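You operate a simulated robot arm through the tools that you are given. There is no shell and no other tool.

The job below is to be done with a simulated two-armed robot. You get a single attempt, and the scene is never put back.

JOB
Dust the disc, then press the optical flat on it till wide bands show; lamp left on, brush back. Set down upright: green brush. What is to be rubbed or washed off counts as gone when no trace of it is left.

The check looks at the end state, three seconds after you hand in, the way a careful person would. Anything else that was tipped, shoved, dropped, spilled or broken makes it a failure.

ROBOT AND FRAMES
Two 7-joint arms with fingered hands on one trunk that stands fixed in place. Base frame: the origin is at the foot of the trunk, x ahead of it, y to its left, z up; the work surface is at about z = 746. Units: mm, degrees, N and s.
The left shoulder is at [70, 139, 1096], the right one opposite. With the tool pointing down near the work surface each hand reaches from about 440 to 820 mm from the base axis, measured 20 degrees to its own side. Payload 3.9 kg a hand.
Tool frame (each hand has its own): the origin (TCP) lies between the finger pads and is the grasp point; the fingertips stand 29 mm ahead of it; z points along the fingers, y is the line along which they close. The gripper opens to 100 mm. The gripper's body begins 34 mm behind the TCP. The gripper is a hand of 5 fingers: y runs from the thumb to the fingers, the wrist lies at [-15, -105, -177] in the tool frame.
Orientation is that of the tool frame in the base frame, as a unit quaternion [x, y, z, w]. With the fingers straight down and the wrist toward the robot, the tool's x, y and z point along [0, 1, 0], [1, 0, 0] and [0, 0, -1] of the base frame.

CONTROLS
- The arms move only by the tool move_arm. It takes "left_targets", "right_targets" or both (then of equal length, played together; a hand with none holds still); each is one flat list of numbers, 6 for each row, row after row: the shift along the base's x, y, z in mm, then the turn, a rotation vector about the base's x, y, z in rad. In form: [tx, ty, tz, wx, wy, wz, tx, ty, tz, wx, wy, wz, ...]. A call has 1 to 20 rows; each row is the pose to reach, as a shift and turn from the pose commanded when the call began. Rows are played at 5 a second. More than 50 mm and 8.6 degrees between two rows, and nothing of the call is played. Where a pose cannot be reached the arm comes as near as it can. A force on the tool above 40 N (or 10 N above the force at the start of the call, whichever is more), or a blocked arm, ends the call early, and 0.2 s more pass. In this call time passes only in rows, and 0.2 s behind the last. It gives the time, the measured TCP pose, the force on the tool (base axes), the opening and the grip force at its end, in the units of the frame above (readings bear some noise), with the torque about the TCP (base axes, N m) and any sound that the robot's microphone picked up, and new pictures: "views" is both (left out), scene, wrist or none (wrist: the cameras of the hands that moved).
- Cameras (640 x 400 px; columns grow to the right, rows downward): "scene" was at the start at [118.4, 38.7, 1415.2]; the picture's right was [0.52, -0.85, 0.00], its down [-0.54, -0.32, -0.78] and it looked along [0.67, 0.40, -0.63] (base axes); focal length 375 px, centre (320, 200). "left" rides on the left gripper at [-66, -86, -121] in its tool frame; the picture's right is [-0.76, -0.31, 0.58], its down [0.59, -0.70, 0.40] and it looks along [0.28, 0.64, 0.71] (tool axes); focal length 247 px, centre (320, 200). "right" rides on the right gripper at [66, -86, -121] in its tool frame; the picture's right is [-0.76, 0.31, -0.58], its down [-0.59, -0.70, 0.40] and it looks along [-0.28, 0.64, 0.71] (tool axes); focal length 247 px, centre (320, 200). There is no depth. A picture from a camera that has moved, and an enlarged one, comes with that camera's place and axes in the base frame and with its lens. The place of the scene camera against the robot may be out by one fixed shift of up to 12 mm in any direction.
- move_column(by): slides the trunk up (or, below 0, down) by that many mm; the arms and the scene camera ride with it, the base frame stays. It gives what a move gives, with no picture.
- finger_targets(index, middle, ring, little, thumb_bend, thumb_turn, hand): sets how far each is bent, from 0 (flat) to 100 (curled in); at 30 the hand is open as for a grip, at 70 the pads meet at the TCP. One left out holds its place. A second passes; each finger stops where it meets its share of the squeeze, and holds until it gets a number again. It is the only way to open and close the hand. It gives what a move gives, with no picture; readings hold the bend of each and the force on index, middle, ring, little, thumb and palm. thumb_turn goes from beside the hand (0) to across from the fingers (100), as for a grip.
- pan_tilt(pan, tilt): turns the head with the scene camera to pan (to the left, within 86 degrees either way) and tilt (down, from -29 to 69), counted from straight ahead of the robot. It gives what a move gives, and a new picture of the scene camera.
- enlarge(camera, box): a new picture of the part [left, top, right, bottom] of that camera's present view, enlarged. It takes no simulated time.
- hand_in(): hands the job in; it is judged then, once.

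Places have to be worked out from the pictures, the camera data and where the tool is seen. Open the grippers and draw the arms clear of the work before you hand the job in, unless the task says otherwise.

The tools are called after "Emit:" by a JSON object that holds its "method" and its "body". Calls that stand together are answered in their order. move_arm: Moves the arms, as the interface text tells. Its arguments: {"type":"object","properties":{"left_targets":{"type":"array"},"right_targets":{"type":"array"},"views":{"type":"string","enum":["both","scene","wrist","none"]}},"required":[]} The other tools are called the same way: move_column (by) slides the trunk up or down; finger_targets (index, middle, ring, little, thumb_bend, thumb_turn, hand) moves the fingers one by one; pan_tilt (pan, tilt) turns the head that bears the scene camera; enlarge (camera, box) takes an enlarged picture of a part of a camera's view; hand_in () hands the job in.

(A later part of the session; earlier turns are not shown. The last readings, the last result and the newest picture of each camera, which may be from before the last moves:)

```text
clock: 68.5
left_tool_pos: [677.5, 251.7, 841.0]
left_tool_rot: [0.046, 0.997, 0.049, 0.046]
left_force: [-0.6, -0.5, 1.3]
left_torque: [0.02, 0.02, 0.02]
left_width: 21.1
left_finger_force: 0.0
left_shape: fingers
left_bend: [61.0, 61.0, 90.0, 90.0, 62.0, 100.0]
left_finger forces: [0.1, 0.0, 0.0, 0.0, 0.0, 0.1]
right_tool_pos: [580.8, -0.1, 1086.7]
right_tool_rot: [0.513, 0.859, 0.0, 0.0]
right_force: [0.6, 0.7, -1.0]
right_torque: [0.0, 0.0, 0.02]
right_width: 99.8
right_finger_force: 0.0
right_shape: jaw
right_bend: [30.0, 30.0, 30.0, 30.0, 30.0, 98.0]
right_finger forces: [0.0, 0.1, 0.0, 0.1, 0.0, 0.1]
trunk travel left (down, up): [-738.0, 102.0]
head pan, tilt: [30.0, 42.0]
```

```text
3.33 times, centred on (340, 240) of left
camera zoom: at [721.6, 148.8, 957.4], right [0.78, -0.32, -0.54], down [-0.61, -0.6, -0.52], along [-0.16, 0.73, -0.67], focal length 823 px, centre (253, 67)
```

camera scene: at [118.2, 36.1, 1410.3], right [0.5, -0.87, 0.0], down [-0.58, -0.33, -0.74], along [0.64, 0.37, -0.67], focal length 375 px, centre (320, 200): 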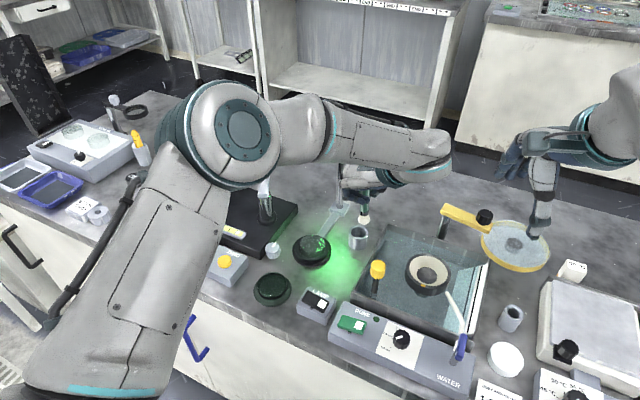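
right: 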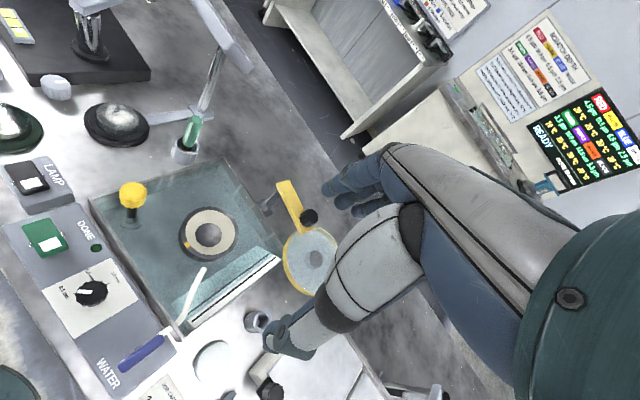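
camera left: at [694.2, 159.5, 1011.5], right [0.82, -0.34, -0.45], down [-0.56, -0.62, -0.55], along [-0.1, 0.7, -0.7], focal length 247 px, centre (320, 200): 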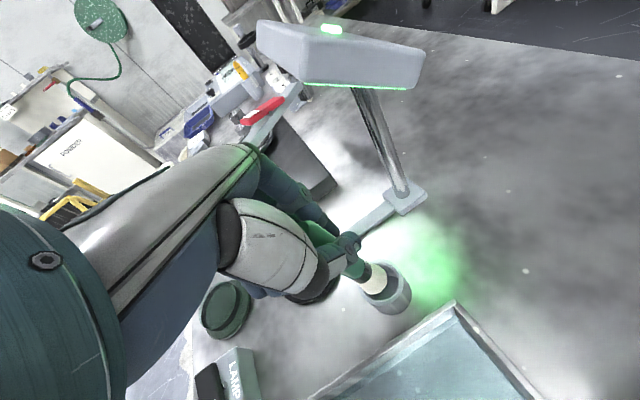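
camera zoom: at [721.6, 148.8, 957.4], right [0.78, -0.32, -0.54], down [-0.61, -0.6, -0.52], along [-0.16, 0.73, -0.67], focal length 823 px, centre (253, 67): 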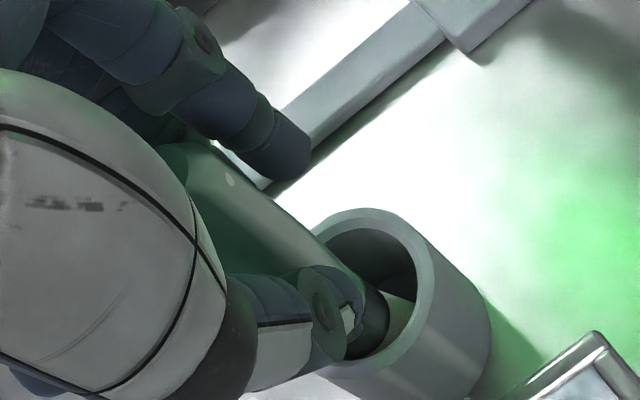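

The fingers are free of the handle and it stands by itself. I open them wide and check again before lifting away.

Emit:
{"method": "finger_targets", "body": {"hand": "left", "index": 44, "middle": 44, "thumb_bend": 50}}

Emit:
{"method": "enlarge", "body": {"camera": "scene", "box": [325, 185, 395, 260]}}

Emit:
{"method": "enlarge", "body": {"camera": "left", "box": [250, 160, 430, 320]}}

```text
clock: 69.5
left_tool_pos: [676.4, 252.1, 840.6]
left_tool_rot: [0.046, 0.997, 0.049, 0.047]
left_force: [0.1, -0.5, 0.0]
left_torque: [0.02, 0.0, 0.0]
left_width: 56.7
left_finger_force: 0.2
left_shape: fingers
left_bend: [44.0, 44.0, 90.0, 90.0, 50.0, 100.0]
left_finger forces: [0.1, 0.0, 0.0, 0.0, 0.1, 0.2]
right_tool_pos: [580.4, 0.6, 1085.7]
right_tool_rot: [0.512, 0.859, 0.0, 0.0]
right_force: [0.7, 0.3, -0.4]
right_torque: [0.02, -0.01, 0.02]
right_width: 99.8
right_finger_force: 0.0
right_shape: jaw
right_bend: [30.0, 30.0, 30.0, 30.0, 30.0, 98.0]
right_finger forces: [0.1, 0.0, 0.0, 0.1, 0.1, 0.0]
trunk travel left (down, up): [-738.0, 102.0]
head pan, tilt: [30.0, 42.0]
```

```text
5.33 times, centred on (360, 222) of scene
camera zoom: at [117.4, 36.0, 1410.3], right [0.5, -0.87, 0.0], down [-0.58, -0.33, -0.74], along [0.64, 0.37, -0.67], focal length 2000 px, centre (107, 80)
```

zoom: 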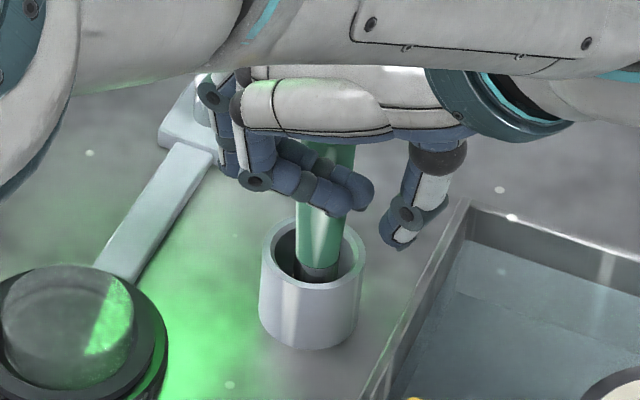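

```text
2.50 times, centred on (340, 240) of left
camera zoom: at [721.6, 148.8, 957.4], right [0.78, -0.32, -0.54], down [-0.61, -0.6, -0.52], along [-0.16, 0.73, -0.67], focal length 617 px, centre (270, 100)
```

zoom: 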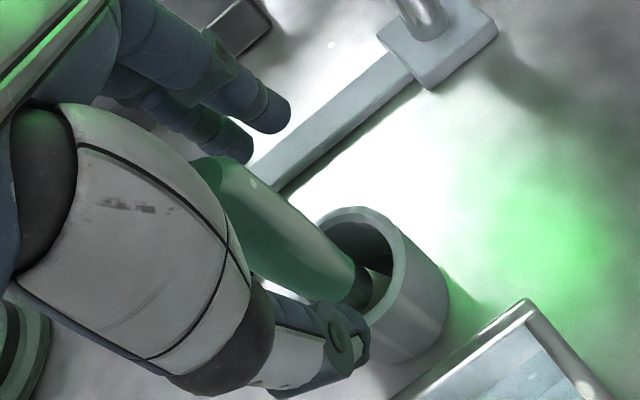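

The brush stands upright and free in the cup. I lift straight up to clear its top while staying below the lamp head, then back away toward the robot.

Emit:
{"method": "move_arm", "body": {"left_targets": [0, 0, 12, 0, 0, 0, 0, 0, 30, 0, 0, 0, 0, 0, 52, 0, 0, 0, -15, 0, 60, 0, 0, 0, -40, -2, 75, 0, 0, 0, -70, -5, 105, 0, 0, 0, -100, -8, 135, 0, 0, 0], "views": "both"}}

Emit:
{"method": "enlarge", "body": {"camera": "scene", "box": [325, 185, 395, 260]}}

Emit:
{"method": "enlarge", "body": {"camera": "left", "box": [320, 180, 500, 320]}}

```text
clock: 71.1
left_tool_pos: [572.3, 244.6, 978.1]
left_tool_rot: [0.045, 0.997, 0.048, 0.047]
left_force: [-0.4, -0.2, -0.2]
left_torque: [-0.01, -0.01, 0.02]
left_width: 56.8
left_finger_force: 0.1
left_shape: fingers
left_bend: [44.0, 44.0, 90.0, 90.0, 50.0, 100.0]
left_finger forces: [0.1, 0.1, 0.0, 0.0, 0.0, 0.1]
right_tool_pos: [578.8, 0.0, 1088.1]
right_tool_rot: [0.513, 0.859, 0.0, 0.001]
right_force: [0.4, 0.2, -0.4]
right_torque: [-0.03, -0.02, -0.02]
right_width: 99.6
right_finger_force: 0.1
right_shape: jaw
right_bend: [30.0, 30.0, 30.0, 30.0, 30.0, 98.0]
right_finger forces: [0.0, 0.1, 0.1, 0.0, 0.0, 0.0]
trunk travel left (down, up): [-738.0, 102.0]
head pan, tilt: [30.0, 42.0]
camera scene: at [115.4, 35.9, 1410.5], right [0.5, -0.87, 0.0], down [-0.58, -0.33, -0.74], along [0.64, 0.37, -0.67], focal length 375 px, centre (320, 200)
camera left: at [618.5, 141.2, 1094.6], right [0.78, -0.32, -0.53], down [-0.6, -0.6, -0.52], along [-0.16, 0.73, -0.67], focal length 247 px, centre (320, 200)
```

scene: 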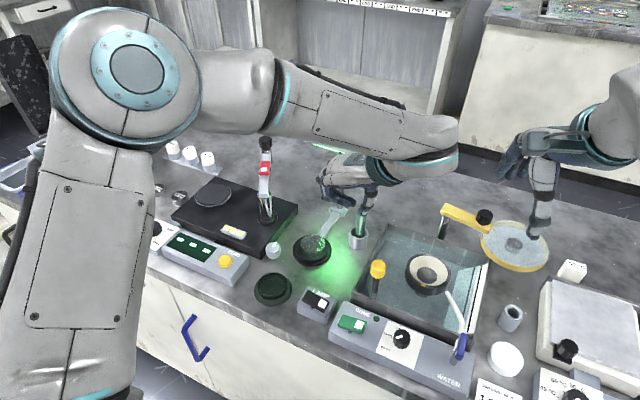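
left: 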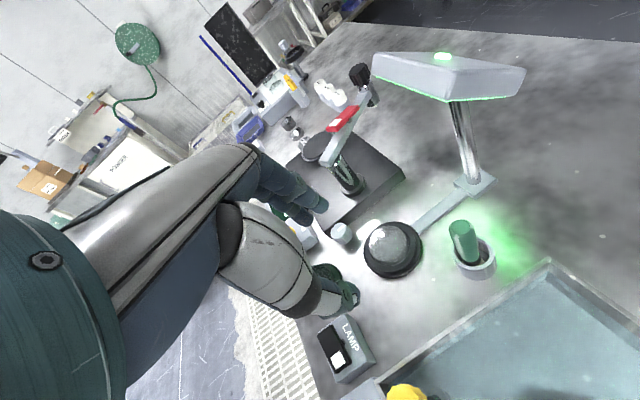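

```text
5.33 times, centred on (360, 222) of scene
camera zoom: at [115.4, 35.9, 1410.5], right [0.5, -0.87, 0.0], down [-0.58, -0.33, -0.74], along [0.64, 0.37, -0.67], focal length 2000 px, centre (107, 80)
```

zoom: 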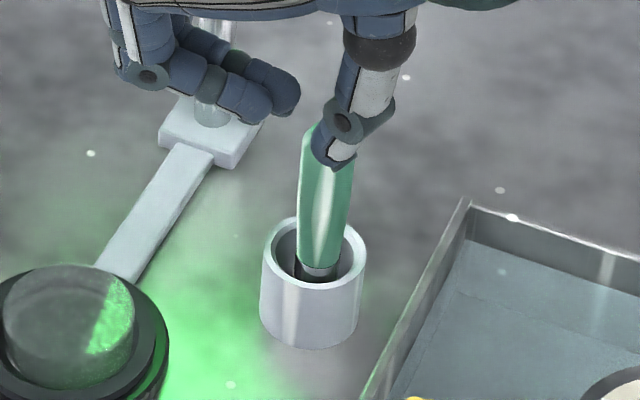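

```text
2.86 times, centred on (410, 250) of left
camera zoom: at [618.5, 141.2, 1094.6], right [0.78, -0.32, -0.53], down [-0.6, -0.6, -0.52], along [-0.16, 0.73, -0.67], focal length 706 px, centre (63, 57)
```

zoom: 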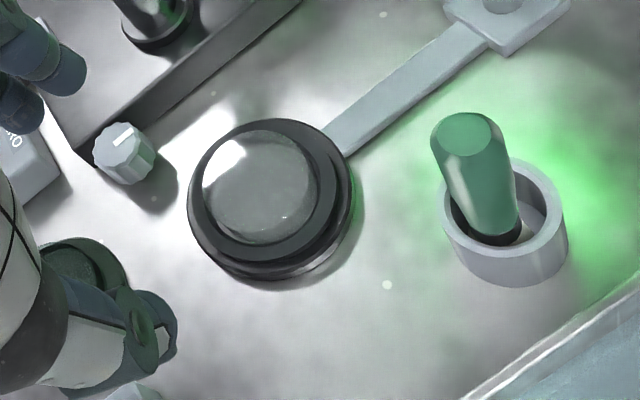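

The brush stands upright in its cup (lean of about 3°). Now I take a close look at the disc and the flat from here.

Emit:
{"method": "enlarge", "body": {"camera": "left", "box": [355, 210, 435, 285]}}

Emit:
{"method": "enlarge", "body": {"camera": "scene", "box": [250, 265, 300, 310]}}

Emit:
{"method": "enlarge", "body": {"camera": "right", "box": [0, 85, 70, 150]}}

```text
5.33 times, centred on (395, 248) of left
camera zoom: at [618.5, 141.2, 1094.6], right [0.78, -0.32, -0.53], down [-0.6, -0.6, -0.52], along [-0.16, 0.73, -0.67], focal length 1317 px, centre (-80, -53)
```

zoom: 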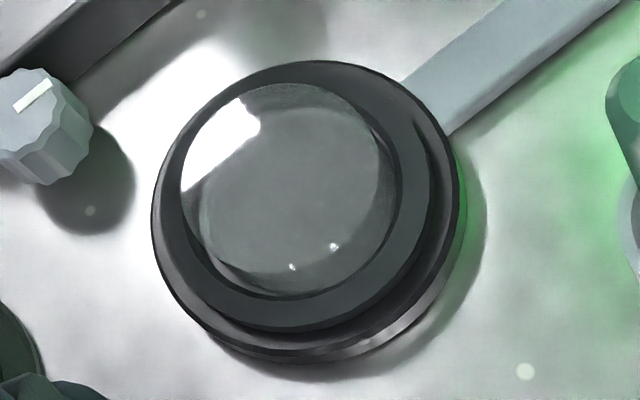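

```text
8.89 times, centred on (275, 288) of scene
camera zoom: at [115.4, 35.9, 1410.5], right [0.5, -0.87, 0.0], down [-0.58, -0.33, -0.74], along [0.64, 0.37, -0.67], focal length 3333 px, centre (720, -578)
```

zoom: 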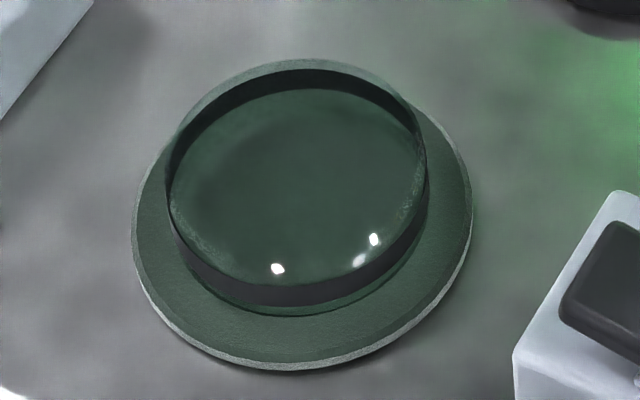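

```text
6.15 times, centred on (35, 118) of right
camera zoom: at [472.6, 17.2, 1208.7], right [0.63, -0.52, 0.58], down [-0.34, -0.85, -0.4], along [0.7, 0.05, -0.71], focal length 1520 px, centre (2074, 708)
```

zoom: 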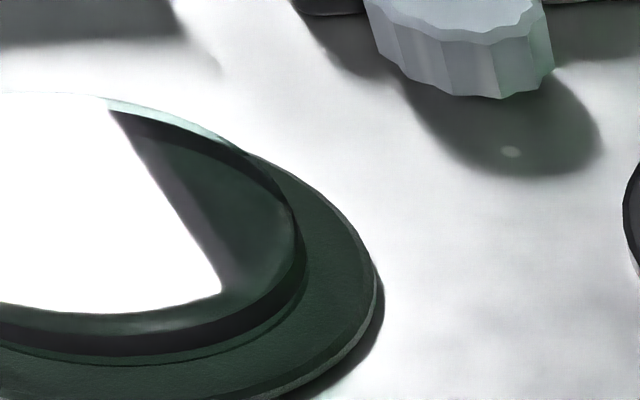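

The disc is clean and clear. Next the flat: glass about 60 mm across and 17 mm thick with a dark rim band, lying on the felt at about (468, 349). I straighten the hand, fold ring and little finger, open the rest, and hover above the flat at yaw 85°.

Emit:
{"method": "finger_targets", "body": {"hand": "left", "index": 34, "middle": 34, "ring": 100, "little": 100, "thumb_bend": 36, "thumb_turn": 98}}

Emit:
{"method": "move_arm", "body": {"left_targets": [-20, 20, 0, -0.018, 0.02, 0, -40, 42, 0, -0.037, 0.039, 0, -60, 63, -10, -0.055, 0.059, 0, -80, 84, -25, -0.073, 0.078, 0, -97, 104, -50, -0.0915, 0.098, 0, -97, 104, -78, -0.0915, 0.098, 0], "views": "both"}}

Emit:
{"method": "enlarge", "body": {"camera": "left", "box": [240, 160, 460, 360]}}

Emit:
{"method": "enlarge", "body": {"camera": "scene", "box": [220, 210, 320, 330]}}

```text
clock: 72.1
left_tool_pos: [574.8, 245.6, 976.9]
left_tool_rot: [0.045, 0.997, 0.049, 0.046]
left_force: [0.4, -0.5, -0.8]
left_torque: [0.0, 0.01, -0.02]
left_width: 86.6
left_finger_force: 0.1
left_shape: fingers
left_bend: [34.0, 34.0, 100.0, 100.0, 36.0, 96.0]
left_finger forces: [0.0, 0.1, 0.0, 0.0, 0.1, 0.0]
right_tool_pos: [580.2, 0.2, 1087.0]
right_tool_rot: [0.513, 0.859, 0.0, 0.001]
right_force: [0.3, -0.5, 0.0]
right_torque: [0.02, 0.04, 0.01]
right_width: 99.8
right_finger_force: 0.0
right_shape: jaw
right_bend: [30.0, 30.0, 30.0, 30.0, 30.0, 98.0]
right_finger forces: [0.0, 0.0, 0.1, 0.0, 0.1, 0.0]
trunk travel left (down, up): [-738.0, 102.0]
head pan, tilt: [30.0, 42.0]
```

```text
clock: 73.5
left_tool_pos: [477.0, 348.5, 897.6]
left_tool_rot: [0.047, 0.999, 0.0, -0.001]
left_force: [0.0, -1.0, -0.1]
left_torque: [0.0, 0.01, 0.02]
left_width: 86.7
left_finger_force: 0.0
left_shape: fingers
left_bend: [34.0, 34.0, 100.0, 100.0, 36.0, 96.0]
left_finger forces: [0.1, 0.0, 0.0, 0.0, 0.0, 0.0]
right_tool_pos: [581.3, 0.1, 1086.1]
right_tool_rot: [0.513, 0.858, 0.0, 0.0]
right_force: [1.2, 0.0, 0.1]
right_torque: [0.0, 0.07, -0.02]
right_width: 99.8
right_finger_force: 0.1
right_shape: jaw
right_bend: [30.0, 30.0, 30.0, 30.0, 30.0, 98.0]
right_finger forces: [0.0, 0.1, 0.1, 0.0, 0.1, 0.0]
trunk travel left (down, up): [-738.0, 102.0]
head pan, tilt: [30.0, 42.0]
camera scene: at [118.7, 35.7, 1410.2], right [0.5, -0.87, 0.0], down [-0.58, -0.33, -0.74], along [0.64, 0.37, -0.67], focal length 375 px, centre (320, 200)
camera left: at [536.1, 255.5, 1017.9], right [0.73, -0.37, -0.58], down [-0.65, -0.65, -0.4], along [-0.22, 0.67, -0.71], focal length 247 px, centre (320, 200)
```

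scene: 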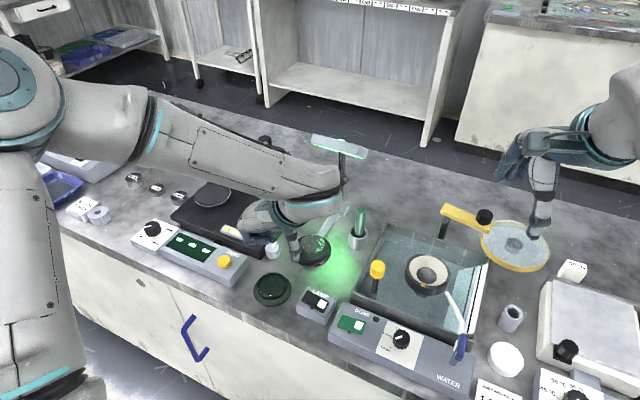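
left: 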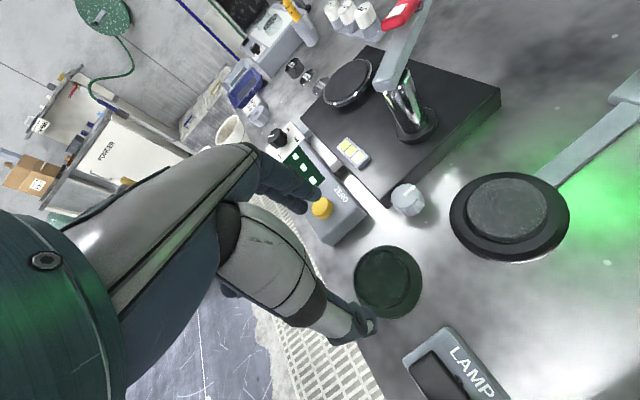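

```text
2.00 times, centred on (350, 260) of left
camera zoom: at [536.1, 255.5, 1017.9], right [0.73, -0.37, -0.58], down [-0.65, -0.65, -0.4], along [-0.22, 0.67, -0.71], focal length 494 px, centre (260, 80)
```

zoom: 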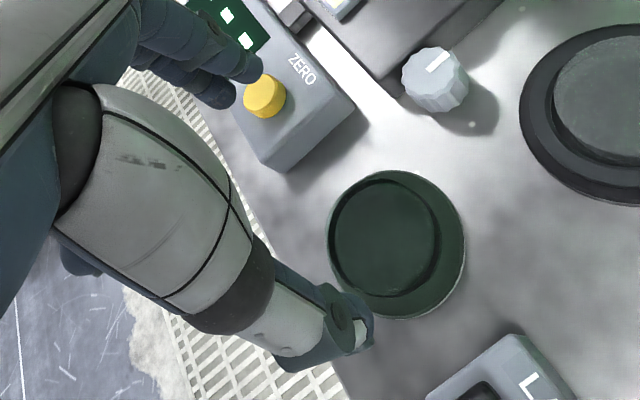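

```text
3.33 times, centred on (270, 270) of scene
camera zoom: at [118.7, 35.7, 1410.2], right [0.5, -0.87, 0.0], down [-0.58, -0.33, -0.74], along [0.64, 0.37, -0.67], focal length 1250 px, centre (487, -33)
```

zoom: 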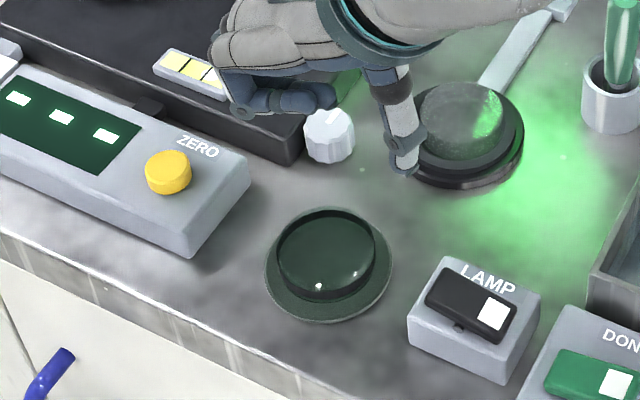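

The flat's centre reads (472, 349), almost exactly under the hand. I lower until the fingertips are 25 mm above the glass and check.

Emit:
{"method": "move_arm", "body": {"left_targets": [-2, 0.5, -30, 0, 0, 0, -2, 0.5, -60, 0, 0, 0, -2, 0.5, -75, 0, 0, 0], "views": "both"}}

Emit:
{"method": "enlarge", "body": {"camera": "left", "box": [240, 160, 460, 360]}}

Emit:
{"method": "enlarge", "body": {"camera": "scene", "box": [220, 220, 320, 330]}}

```text
clock: 74.3
left_tool_pos: [475.6, 349.1, 822.2]
left_tool_rot: [0.047, 0.999, 0.001, 0.001]
left_force: [0.1, -0.4, -0.1]
left_torque: [-0.03, 0.01, 0.0]
left_width: 86.7
left_finger_force: 0.0
left_shape: fingers
left_bend: [34.0, 34.0, 100.0, 100.0, 36.0, 96.0]
left_finger forces: [0.0, 0.0, 0.0, 0.1, 0.0, 0.0]
right_tool_pos: [580.4, 0.1, 1087.7]
right_tool_rot: [0.513, 0.858, 0.0, 0.001]
right_force: [-0.8, -0.2, 0.6]
right_torque: [-0.01, 0.03, 0.03]
right_width: 99.8
right_finger_force: 0.1
right_shape: jaw
right_bend: [30.0, 30.0, 30.0, 30.0, 30.0, 98.0]
right_finger forces: [0.0, 0.1, 0.0, 0.0, 0.1, 0.1]
trunk travel left (down, up): [-738.0, 102.0]
head pan, tilt: [30.0, 42.0]
camera scene: at [117.3, 36.1, 1410.4], right [0.5, -0.87, 0.0], down [-0.58, -0.33, -0.74], along [0.64, 0.37, -0.67], focal length 375 px, centre (320, 200)
camera left: at [533.4, 256.5, 942.0], right [0.73, -0.37, -0.58], down [-0.65, -0.65, -0.4], along [-0.22, 0.67, -0.71], focal length 247 px, centre (320, 200)
```

scene: 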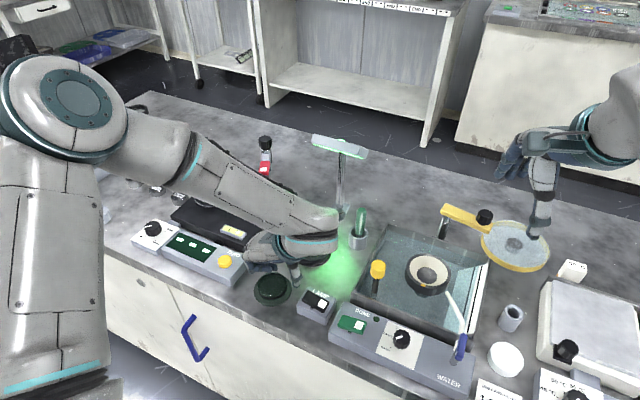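
left: 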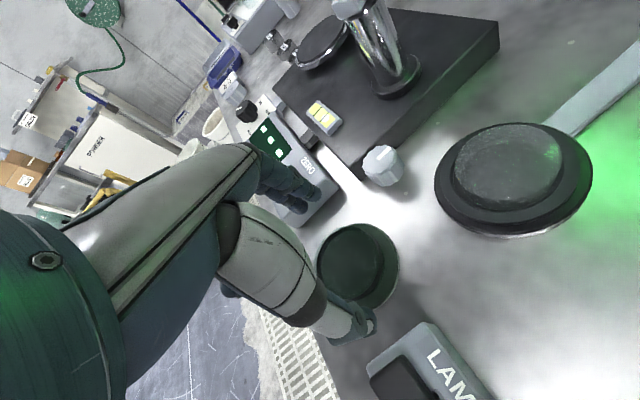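

```text
2.00 times, centred on (350, 260) of left
camera zoom: at [533.4, 256.5, 942.0], right [0.73, -0.37, -0.58], down [-0.65, -0.65, -0.4], along [-0.22, 0.67, -0.71], focal length 494 px, centre (260, 80)
```

zoom: 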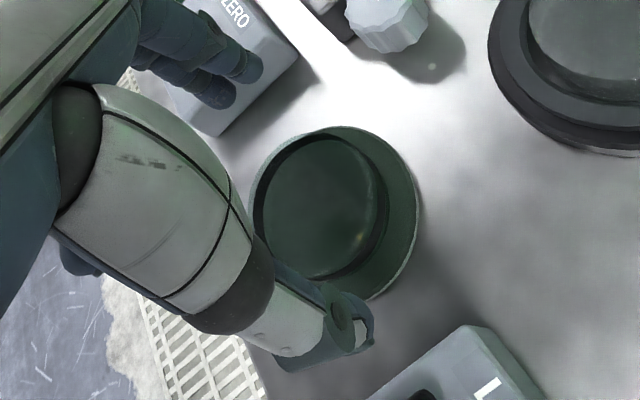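

```text
3.64 times, centred on (270, 275) of scene
camera zoom: at [117.3, 36.1, 1410.4], right [0.5, -0.87, 0.0], down [-0.58, -0.33, -0.74], along [0.64, 0.37, -0.67], focal length 1363 px, centre (502, -73)
```

zoom: 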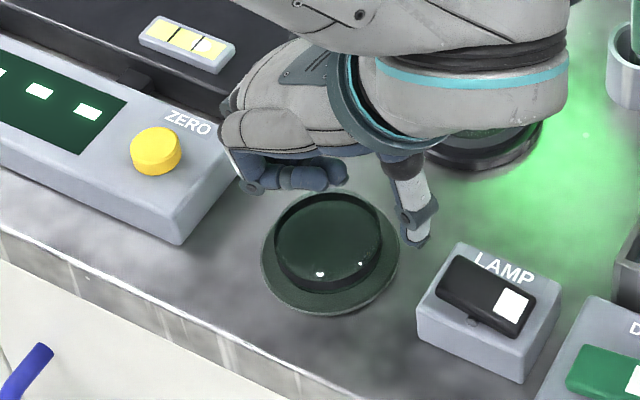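

The flat's centre sits at tool (2.5, 0): well centred. I narrow the opening slightly to stay clear of the ZERO box, and go down around the glass.

Emit:
{"method": "finger_targets", "body": {"hand": "left", "index": 38, "middle": 38, "thumb_bend": 40}}

Emit:
{"method": "move_arm", "body": {"left_targets": [0, 0, -12, 0, 0, 0, 0, 0, -24, 0, 0, 0, 0, 0, -33, 0, 0, 0, 0, 0, -39, 0, 0, 0], "views": "none"}}

Emit:
{"method": "enlarge", "body": {"camera": "left", "box": [240, 160, 460, 360]}}

Emit:
{"method": "enlarge", "body": {"camera": "scene", "box": [230, 240, 310, 320]}}

```text
clock: 75.3
left_tool_pos: [476.0, 349.2, 821.7]
left_tool_rot: [0.046, 0.999, 0.001, 0.0]
left_force: [0.7, 0.5, -0.5]
left_torque: [0.01, 0.0, 0.03]
left_width: 77.6
left_finger_force: 0.0
left_shape: fingers
left_bend: [38.0, 38.0, 100.0, 100.0, 40.0, 97.0]
left_finger forces: [0.1, 0.1, 0.0, 0.1, 0.0, 0.0]
right_tool_pos: [580.3, 0.2, 1087.2]
right_tool_rot: [0.513, 0.858, 0.001, 0.0]
right_force: [0.6, 0.9, 0.3]
right_torque: [-0.03, -0.02, -0.02]
right_width: 99.8
right_finger_force: 0.1
right_shape: jaw
right_bend: [30.0, 30.0, 30.0, 30.0, 30.0, 98.0]
right_finger forces: [0.1, 0.1, 0.0, 0.1, 0.0, 0.0]
trunk travel left (down, up): [-738.0, 102.0]
head pan, tilt: [30.0, 42.0]
```

```text
clock: 76.3
left_tool_pos: [477.0, 347.1, 783.8]
left_tool_rot: [0.045, 0.999, 0.001, 0.001]
left_force: [0.0, -0.7, -0.1]
left_torque: [0.0, -0.01, 0.03]
left_width: 77.6
left_finger_force: 0.1
left_shape: fingers
left_bend: [38.0, 38.0, 100.0, 100.0, 40.0, 97.0]
left_finger forces: [0.0, 0.0, 0.1, 0.1, 0.0, 0.0]
right_tool_pos: [580.0, 0.0, 1087.1]
right_tool_rot: [0.513, 0.858, -0.001, 0.0]
right_force: [0.6, -0.1, 0.0]
right_torque: [-0.02, -0.01, -0.03]
right_width: 99.8
right_finger_force: 0.0
right_shape: jaw
right_bend: [30.0, 30.0, 30.0, 30.0, 30.0, 98.0]
right_finger forces: [0.0, 0.1, 0.1, 0.0, 0.0, 0.1]
trunk travel left (down, up): [-738.0, 102.0]
head pan, tilt: [30.0, 42.0]
```

```text
2.00 times, centred on (350, 260) of left
camera zoom: at [535.5, 256.1, 903.8], right [0.73, -0.37, -0.58], down [-0.65, -0.65, -0.4], along [-0.22, 0.67, -0.71], focal length 494 px, centre (260, 80)
```

zoom: 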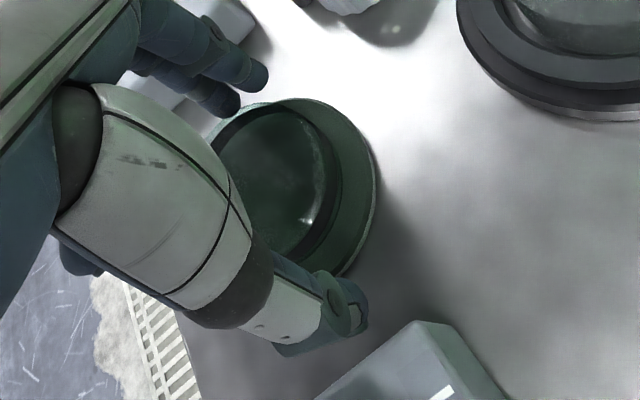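

```text
5.00 times, centred on (270, 280) of scene
camera zoom: at [117.6, 36.0, 1410.3], right [0.5, -0.87, 0.0], down [-0.58, -0.33, -0.74], along [0.64, 0.37, -0.67], focal length 1875 px, centre (570, -200)
```

zoom: 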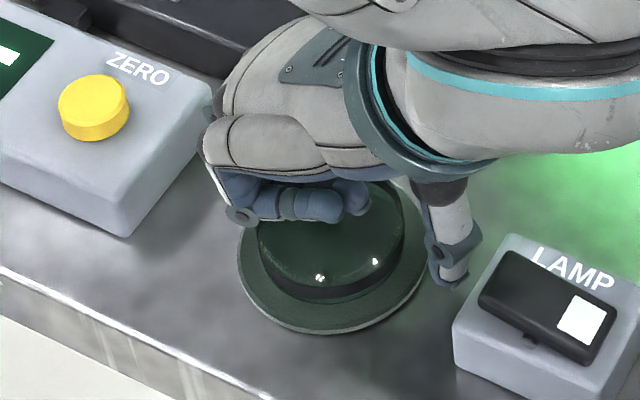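

The fingers straddle the glass with no contact. I close in stages.

Emit:
{"method": "finger_targets", "body": {"hand": "left", "index": 46, "middle": 46, "thumb_bend": 48}}

Emit:
{"method": "enlarge", "body": {"camera": "left", "box": [240, 160, 460, 360]}}

```text
clock: 77.3
left_tool_pos: [477.2, 348.7, 784.1]
left_tool_rot: [0.045, 0.999, 0.001, 0.0]
left_force: [0.1, 0.1, -1.0]
left_torque: [-0.01, 0.0, 0.01]
left_width: 58.1
left_finger_force: 0.3
left_shape: fingers
left_bend: [46.0, 46.0, 100.0, 100.0, 48.0, 98.0]
left_finger forces: [0.1, 0.4, 0.0, 0.0, 0.0, 0.0]
right_tool_pos: [580.8, 0.8, 1087.2]
right_tool_rot: [0.512, 0.859, 0.0, 0.0]
right_force: [0.4, -0.5, -0.2]
right_torque: [0.02, 0.01, -0.01]
right_width: 99.7
right_finger_force: 0.1
right_shape: jaw
right_bend: [30.0, 30.0, 30.0, 30.0, 30.0, 98.0]
right_finger forces: [0.0, 0.0, 0.0, 0.0, 0.0, 0.0]
trunk travel left (down, up): [-738.0, 102.0]
head pan, tilt: [30.0, 42.0]
```

```text
2.00 times, centred on (350, 260) of left
camera zoom: at [535.4, 256.0, 904.1], right [0.73, -0.37, -0.58], down [-0.65, -0.65, -0.4], along [-0.22, 0.67, -0.71], focal length 494 px, centre (260, 80)
```

zoom: 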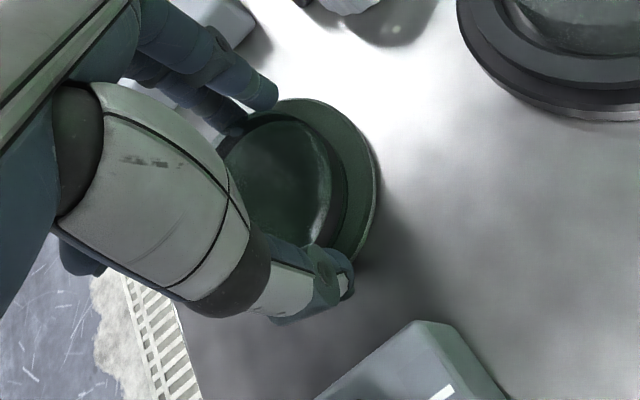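

First light contact at the middle finger. I close further.

Emit:
{"method": "finger_targets", "body": {"hand": "left", "index": 54, "middle": 54, "thumb_bend": 58}}

Emit:
{"method": "enlarge", "body": {"camera": "left", "box": [240, 160, 460, 360]}}

Emit:
{"method": "enlarge", "body": {"camera": "scene", "box": [230, 240, 310, 320]}}

```text
clock: 78.3
left_tool_pos: [478.3, 348.9, 784.1]
left_tool_rot: [0.046, 0.999, 0.001, 0.0]
left_force: [0.4, 1.7, 1.0]
left_torque: [0.03, 0.03, 0.0]
left_width: 49.3
left_finger_force: 5.1
left_shape: fingers
left_bend: [51.0, 50.0, 100.0, 100.0, 52.0, 98.0]
left_finger forces: [2.3, 3.6, 0.0, 0.0, 5.0, 0.1]
right_tool_pos: [580.0, -0.8, 1086.5]
right_tool_rot: [0.513, 0.859, 0.0, 0.0]
right_force: [0.2, 0.7, 0.6]
right_torque: [0.01, -0.01, 0.02]
right_width: 99.8
right_finger_force: 0.0
right_shape: jaw
right_bend: [30.0, 30.0, 30.0, 30.0, 30.0, 98.0]
right_finger forces: [0.0, 0.1, 0.1, 0.0, 0.0, 0.0]
trunk travel left (down, up): [-738.0, 102.0]
head pan, tilt: [30.0, 42.0]
```

```text
2.00 times, centred on (350, 260) of left
camera zoom: at [535.3, 256.0, 904.2], right [0.73, -0.37, -0.58], down [-0.65, -0.65, -0.4], along [-0.22, 0.67, -0.71], focal length 494 px, centre (260, 80)
```

zoom: 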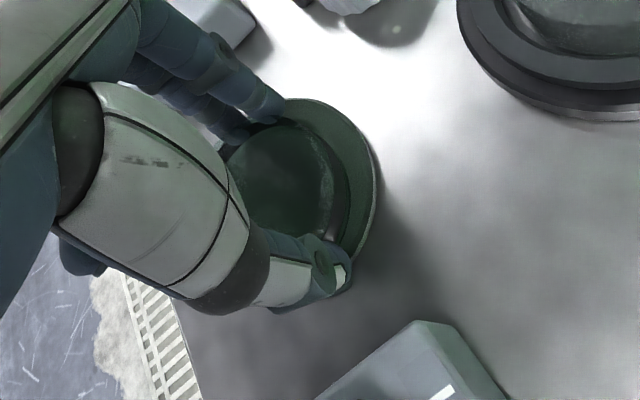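

```text
5.00 times, centred on (270, 280) of scene
camera zoom: at [117.3, 36.1, 1410.3], right [0.5, -0.87, 0.0], down [-0.58, -0.33, -0.74], along [0.64, 0.37, -0.67], focal length 1875 px, centre (570, -200)
```

zoom: 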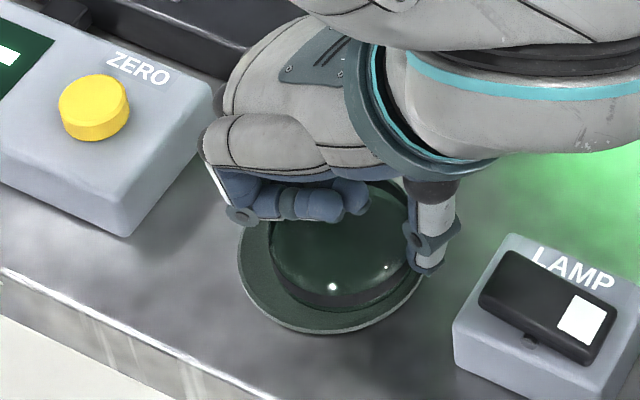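

Index, middle and thumb all hold the flat. I squeeze a bit more, then lift a little as a test.

Emit:
{"method": "finger_targets", "body": {"hand": "left", "index": 62, "middle": 62, "thumb_bend": 65}}

Emit:
{"method": "move_arm", "body": {"left_targets": [0, 0, 5, 0, 0, 0, 0, 0, 12, 0, 0, 0, 0, 0, 20, 0, 0, 0], "views": "none"}}

Emit:
{"method": "enlarge", "body": {"camera": "scene", "box": [230, 240, 310, 320]}}

Emit:
{"method": "enlarge", "body": {"camera": "left", "box": [240, 160, 460, 360]}}

```text
clock: 79.3
left_tool_pos: [478.0, 348.6, 783.4]
left_tool_rot: [0.046, 0.999, 0.001, 0.0]
left_force: [0.6, 1.9, 2.6]
left_torque: [-0.06, 0.03, 0.05]
left_width: 47.0
left_finger_force: 12.1
left_shape: fingers
left_bend: [55.0, 54.0, 100.0, 100.0, 54.0, 98.0]
left_finger forces: [5.3, 6.9, 0.0, 0.1, 12.1, 0.0]
right_tool_pos: [578.5, -0.6, 1087.8]
right_tool_rot: [0.513, 0.858, 0.0, 0.0]
right_force: [-0.6, -0.2, -0.1]
right_torque: [0.01, 0.02, 0.02]
right_width: 99.8
right_finger_force: 0.0
right_shape: jaw
right_bend: [30.0, 30.0, 30.0, 30.0, 30.0, 98.0]
right_finger forces: [0.0, 0.1, 0.0, 0.0, 0.0, 0.0]
trunk travel left (down, up): [-738.0, 102.0]
head pan, tilt: [30.0, 42.0]
```

```text
clock: 80.1
left_tool_pos: [477.3, 349.6, 803.4]
left_tool_rot: [0.045, 0.999, 0.0, -0.001]
left_force: [0.5, 0.1, -1.6]
left_torque: [0.0, -0.04, 0.01]
left_width: 47.4
left_finger_force: 12.1
left_shape: fingers
left_bend: [55.0, 54.0, 100.0, 100.0, 54.0, 98.0]
left_finger forces: [4.9, 6.6, 0.0, 0.0, 12.3, 0.1]
right_tool_pos: [579.2, 0.2, 1086.2]
right_tool_rot: [0.513, 0.859, -0.001, 0.001]
right_force: [-0.5, -0.1, -0.1]
right_torque: [-0.02, -0.01, -0.01]
right_width: 99.9
right_finger_force: 0.0
right_shape: jaw
right_bend: [30.0, 30.0, 30.0, 30.0, 30.0, 98.0]
right_finger forces: [0.1, 0.1, 0.0, 0.1, 0.0, 0.0]
trunk travel left (down, up): [-738.0, 102.0]
head pan, tilt: [30.0, 42.0]
```

```text
5.00 times, centred on (270, 280) of scene
camera zoom: at [117.5, 36.1, 1410.3], right [0.5, -0.87, 0.0], down [-0.58, -0.33, -0.74], along [0.64, 0.37, -0.67], focal length 1875 px, centre (570, -200)
```

zoom: 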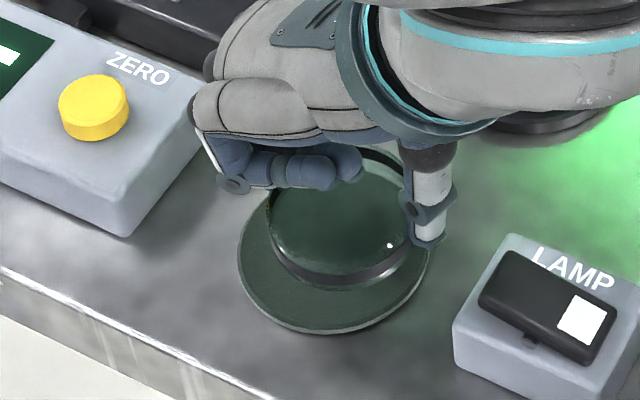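

```text
2.00 times, centred on (350, 260) of left
camera zoom: at [535.1, 257.0, 924.2], right [0.73, -0.37, -0.58], down [-0.65, -0.65, -0.4], along [-0.22, 0.67, -0.71], focal length 494 px, centre (260, 80)
```

zoom: 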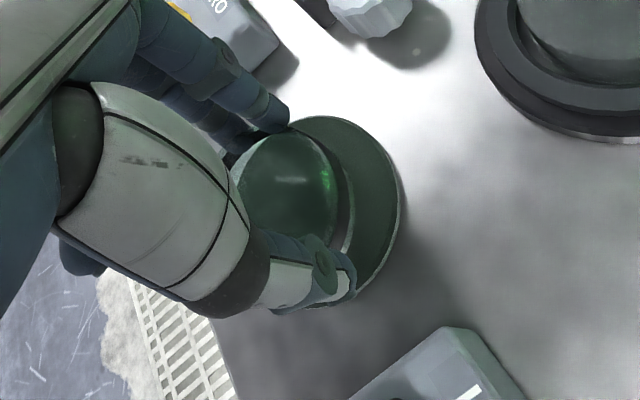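

The flat is lifted. I raise it more and check its level.

Emit:
{"method": "move_arm", "body": {"left_targets": [0, 0, 25, 0, 0, 0, 5, 0, 55, 0, 0, 0, 10, 0, 85, 0, 0, 0], "views": "none"}}

Emit:
{"method": "enlarge", "body": {"camera": "scene", "box": [240, 210, 320, 290]}}

Emit:
{"method": "enlarge", "body": {"camera": "right", "box": [0, 0, 160, 130]}}

Emit:
{"method": "enlarge", "body": {"camera": "left", "box": [260, 190, 420, 320]}}

```text
clock: 80.9
left_tool_pos: [487.1, 349.6, 889.8]
left_tool_rot: [0.046, 0.999, 0.001, 0.001]
left_force: [0.4, -0.2, -0.4]
left_torque: [0.03, -0.03, 0.02]
left_width: 47.2
left_finger_force: 11.6
left_shape: fingers
left_bend: [55.0, 54.0, 100.0, 100.0, 54.0, 98.0]
left_finger forces: [4.9, 6.6, 0.0, 0.0, 12.3, 0.0]
right_tool_pos: [580.2, -0.7, 1088.0]
right_tool_rot: [0.513, 0.859, 0.0, 0.0]
right_force: [-0.4, -0.2, 0.3]
right_torque: [0.02, 0.0, -0.01]
right_width: 99.8
right_finger_force: 0.1
right_shape: jaw
right_bend: [30.0, 30.0, 30.0, 30.0, 30.0, 98.0]
right_finger forces: [0.1, 0.0, 0.1, 0.0, 0.1, 0.0]
trunk travel left (down, up): [-738.0, 102.0]
head pan, tilt: [30.0, 42.0]
```

```text
5.00 times, centred on (280, 250) of scene
camera zoom: at [116.9, 35.6, 1410.3], right [0.5, -0.87, 0.0], down [-0.58, -0.33, -0.74], along [0.64, 0.37, -0.67], focal length 1875 px, centre (520, -50)
```

zoom: 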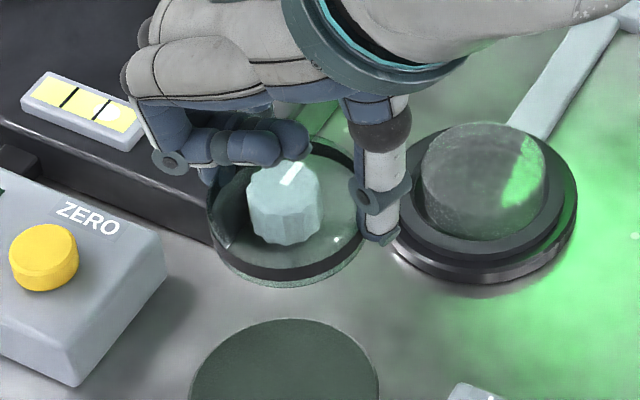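

```text
3.08 times, centred on (80, 65) of right
camera zoom: at [473.9, 17.0, 1208.1], right [0.63, -0.52, 0.58], down [-0.34, -0.85, -0.4], along [0.7, 0.05, -0.71], focal length 760 px, centre (1058, 615)
```

zoom: 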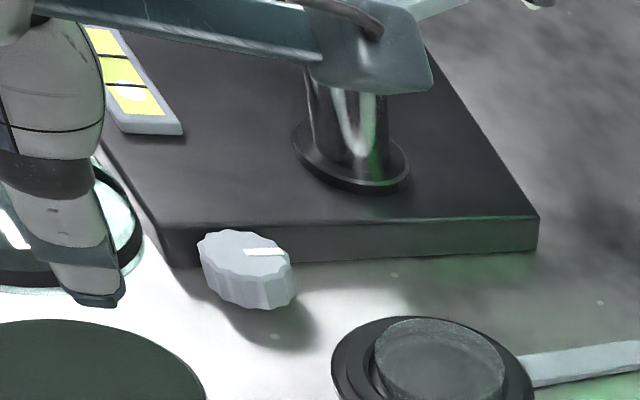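

```text
3.08 times, centred on (340, 255) of left
camera zoom: at [544.6, 256.9, 1010.4], right [0.73, -0.37, -0.58], down [-0.65, -0.65, -0.4], along [-0.22, 0.67, -0.71], focal length 760 px, centre (258, 31)
```

zoom: 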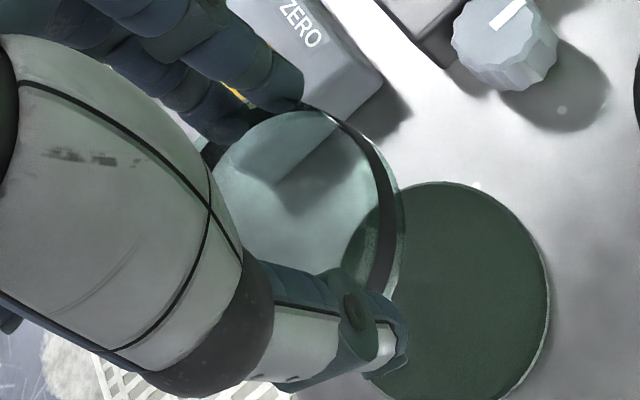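

The flat is level in the grip. I carry it to above the disc (centre about (600, 333)).

Emit:
{"method": "move_arm", "body": {"left_targets": [30, -3, 0, 0, 0, 0, 60, -7, 0, 0, 0, 0, 90, -10, -5, 0, 0, 0, 117, -13.6, -15, 0, 0, 0, 117, -13.6, -40, 0, 0, 0], "views": "both"}}

Emit:
{"method": "enlarge", "body": {"camera": "scene", "box": [280, 190, 350, 270]}}

Emit:
{"method": "enlarge", "body": {"camera": "left", "box": [260, 190, 420, 320]}}

Emit:
{"method": "enlarge", "body": {"camera": "right", "box": [60, 40, 200, 160]}}

```text
clock: 82.1
left_tool_pos: [604.4, 335.8, 848.7]
left_tool_rot: [0.045, 0.999, 0.001, 0.001]
left_force: [0.8, 0.2, -0.9]
left_torque: [0.03, -0.03, -0.01]
left_width: 46.9
left_finger_force: 12.0
left_shape: fingers
left_bend: [55.0, 54.0, 100.0, 100.0, 54.0, 98.0]
left_finger forces: [4.9, 6.5, 0.1, 0.0, 12.1, 0.1]
right_tool_pos: [579.7, 0.0, 1087.7]
right_tool_rot: [0.513, 0.859, 0.0, -0.001]
right_force: [-0.2, 0.3, 0.5]
right_torque: [-0.03, -0.02, -0.03]
right_width: 99.8
right_finger_force: 0.1
right_shape: jaw
right_bend: [30.0, 30.0, 30.0, 30.0, 30.0, 98.0]
right_finger forces: [0.0, 0.1, 0.0, 0.1, 0.0, 0.1]
trunk travel left (down, up): [-738.0, 102.0]
head pan, tilt: [30.0, 42.0]
camera scene: at [117.8, 36.9, 1410.3], right [0.5, -0.87, 0.0], down [-0.58, -0.34, -0.74], along [0.64, 0.37, -0.67], focal length 375 px, centre (320, 200)
camera left: at [661.7, 243.9, 969.1], right [0.73, -0.37, -0.58], down [-0.65, -0.65, -0.4], along [-0.22, 0.66, -0.71], focal length 247 px, centre (320, 200)
```

scene: 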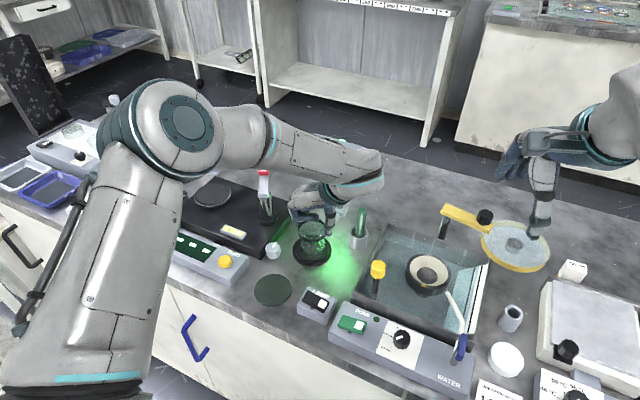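
left: 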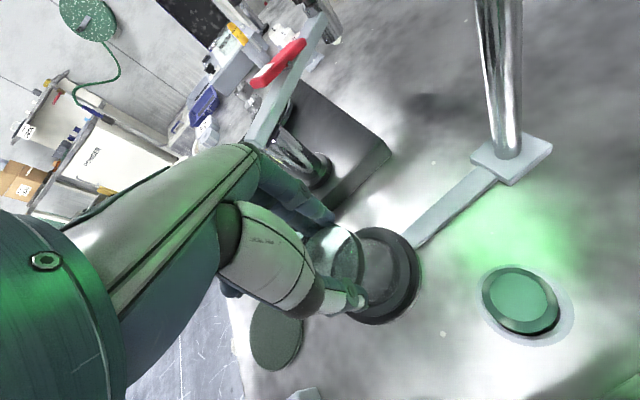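

```text
5.00 times, centred on (315, 230) of scene
camera zoom: at [117.8, 36.9, 1410.3], right [0.5, -0.87, 0.0], down [-0.58, -0.34, -0.74], along [0.64, 0.37, -0.67], focal length 1875 px, centre (345, 50)
```

zoom: 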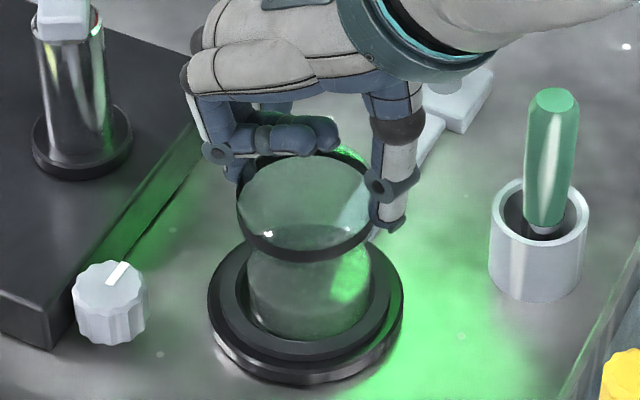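

```text
3.08 times, centred on (340, 255) of left
camera zoom: at [661.7, 243.9, 969.1], right [0.73, -0.37, -0.58], down [-0.65, -0.65, -0.4], along [-0.22, 0.66, -0.71], focal length 760 px, centre (258, 31)
```

zoom: 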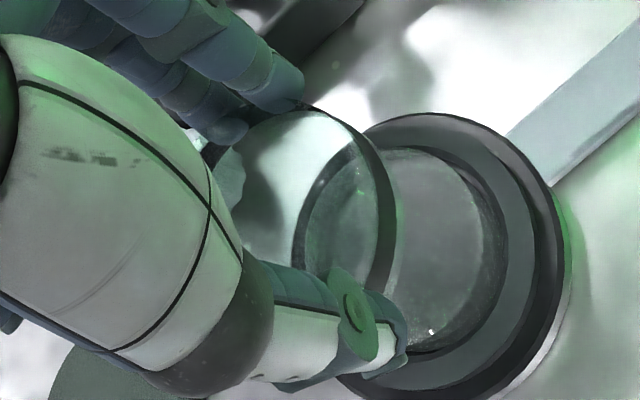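

```text
3.33 times, centred on (130, 100) of right
camera zoom: at [474.6, 18.1, 1207.9], right [0.63, -0.52, 0.58], down [-0.34, -0.85, -0.4], along [0.7, 0.05, -0.71], focal length 823 px, centre (953, 533)
```

zoom: 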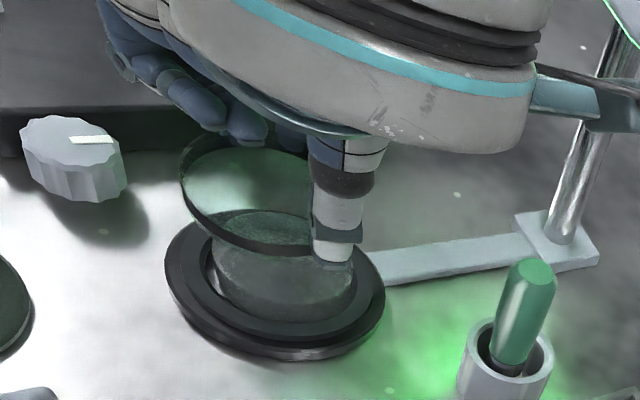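

The flat hovers above the disc, by the scene and right-hand views a few mm too far toward the robot. I shift +4 mm in x, lower to about 12 mm above the disc, and compare the edges.

Emit:
{"method": "move_arm", "body": {"left_targets": [4, 1, -10, 0, 0, 0, 4, 1, -22, 0, 0, 0, 4, 1, -31, 0, 0, 0], "views": "none"}}

Emit:
{"method": "enlarge", "body": {"camera": "scene", "box": [285, 210, 345, 275]}}

Emit:
{"method": "enlarge", "body": {"camera": "left", "box": [260, 190, 420, 320]}}

Emit:
{"method": "enlarge", "body": {"camera": "right", "box": [80, 80, 170, 160]}}

```text
clock: 82.9
left_tool_pos: [609.2, 335.6, 817.7]
left_tool_rot: [0.045, 0.999, 0.0, 0.0]
left_force: [0.5, 0.1, -1.1]
left_torque: [0.03, -0.02, -0.01]
left_width: 46.9
left_finger_force: 12.3
left_shape: fingers
left_bend: [55.0, 54.0, 100.0, 100.0, 54.0, 98.0]
left_finger forces: [5.0, 6.4, 0.1, 0.0, 11.9, 0.0]
right_tool_pos: [580.3, -0.2, 1087.0]
right_tool_rot: [0.513, 0.858, 0.0, 0.0]
right_force: [-0.9, -0.2, 0.5]
right_torque: [0.03, 0.03, 0.0]
right_width: 100.0
right_finger_force: 0.1
right_shape: jaw
right_bend: [30.0, 30.0, 30.0, 30.0, 30.0, 98.0]
right_finger forces: [0.0, 0.1, 0.0, 0.1, 0.0, 0.1]
trunk travel left (down, up): [-738.0, 102.0]
head pan, tilt: [30.0, 42.0]
```

```text
6.15 times, centred on (315, 242) of scene
camera zoom: at [117.8, 36.0, 1410.3], right [0.5, -0.87, 0.0], down [-0.58, -0.33, -0.74], along [0.64, 0.37, -0.67], focal length 2307 px, centre (351, -62)
```

zoom: 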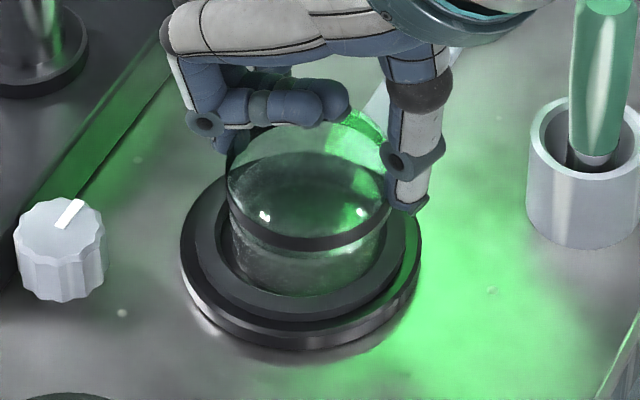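

```text
3.08 times, centred on (340, 255) of left
camera zoom: at [665.6, 243.2, 938.5], right [0.73, -0.37, -0.58], down [-0.65, -0.65, -0.4], along [-0.22, 0.67, -0.71], focal length 760 px, centre (258, 31)
```

zoom: 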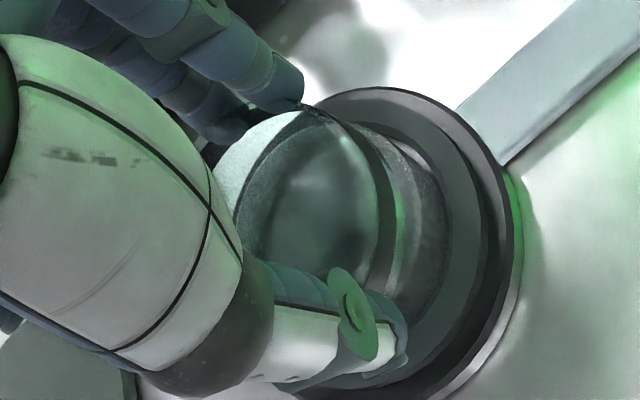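

```text
5.00 times, centred on (125, 120) of right
camera zoom: at [474.7, 17.4, 1207.8], right [0.63, -0.52, 0.58], down [-0.34, -0.85, -0.4], along [0.7, 0.05, -0.71], focal length 1235 px, centre (1295, 600)
```

zoom: 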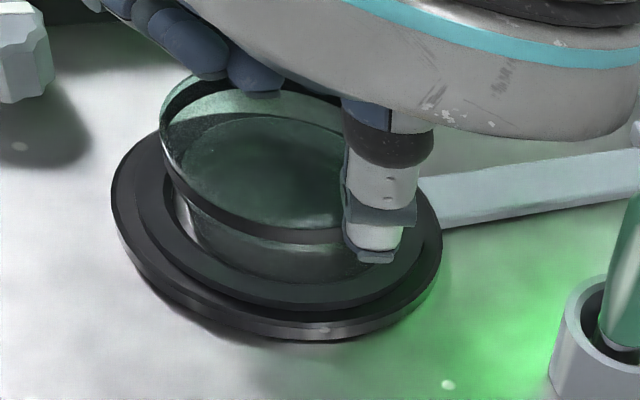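

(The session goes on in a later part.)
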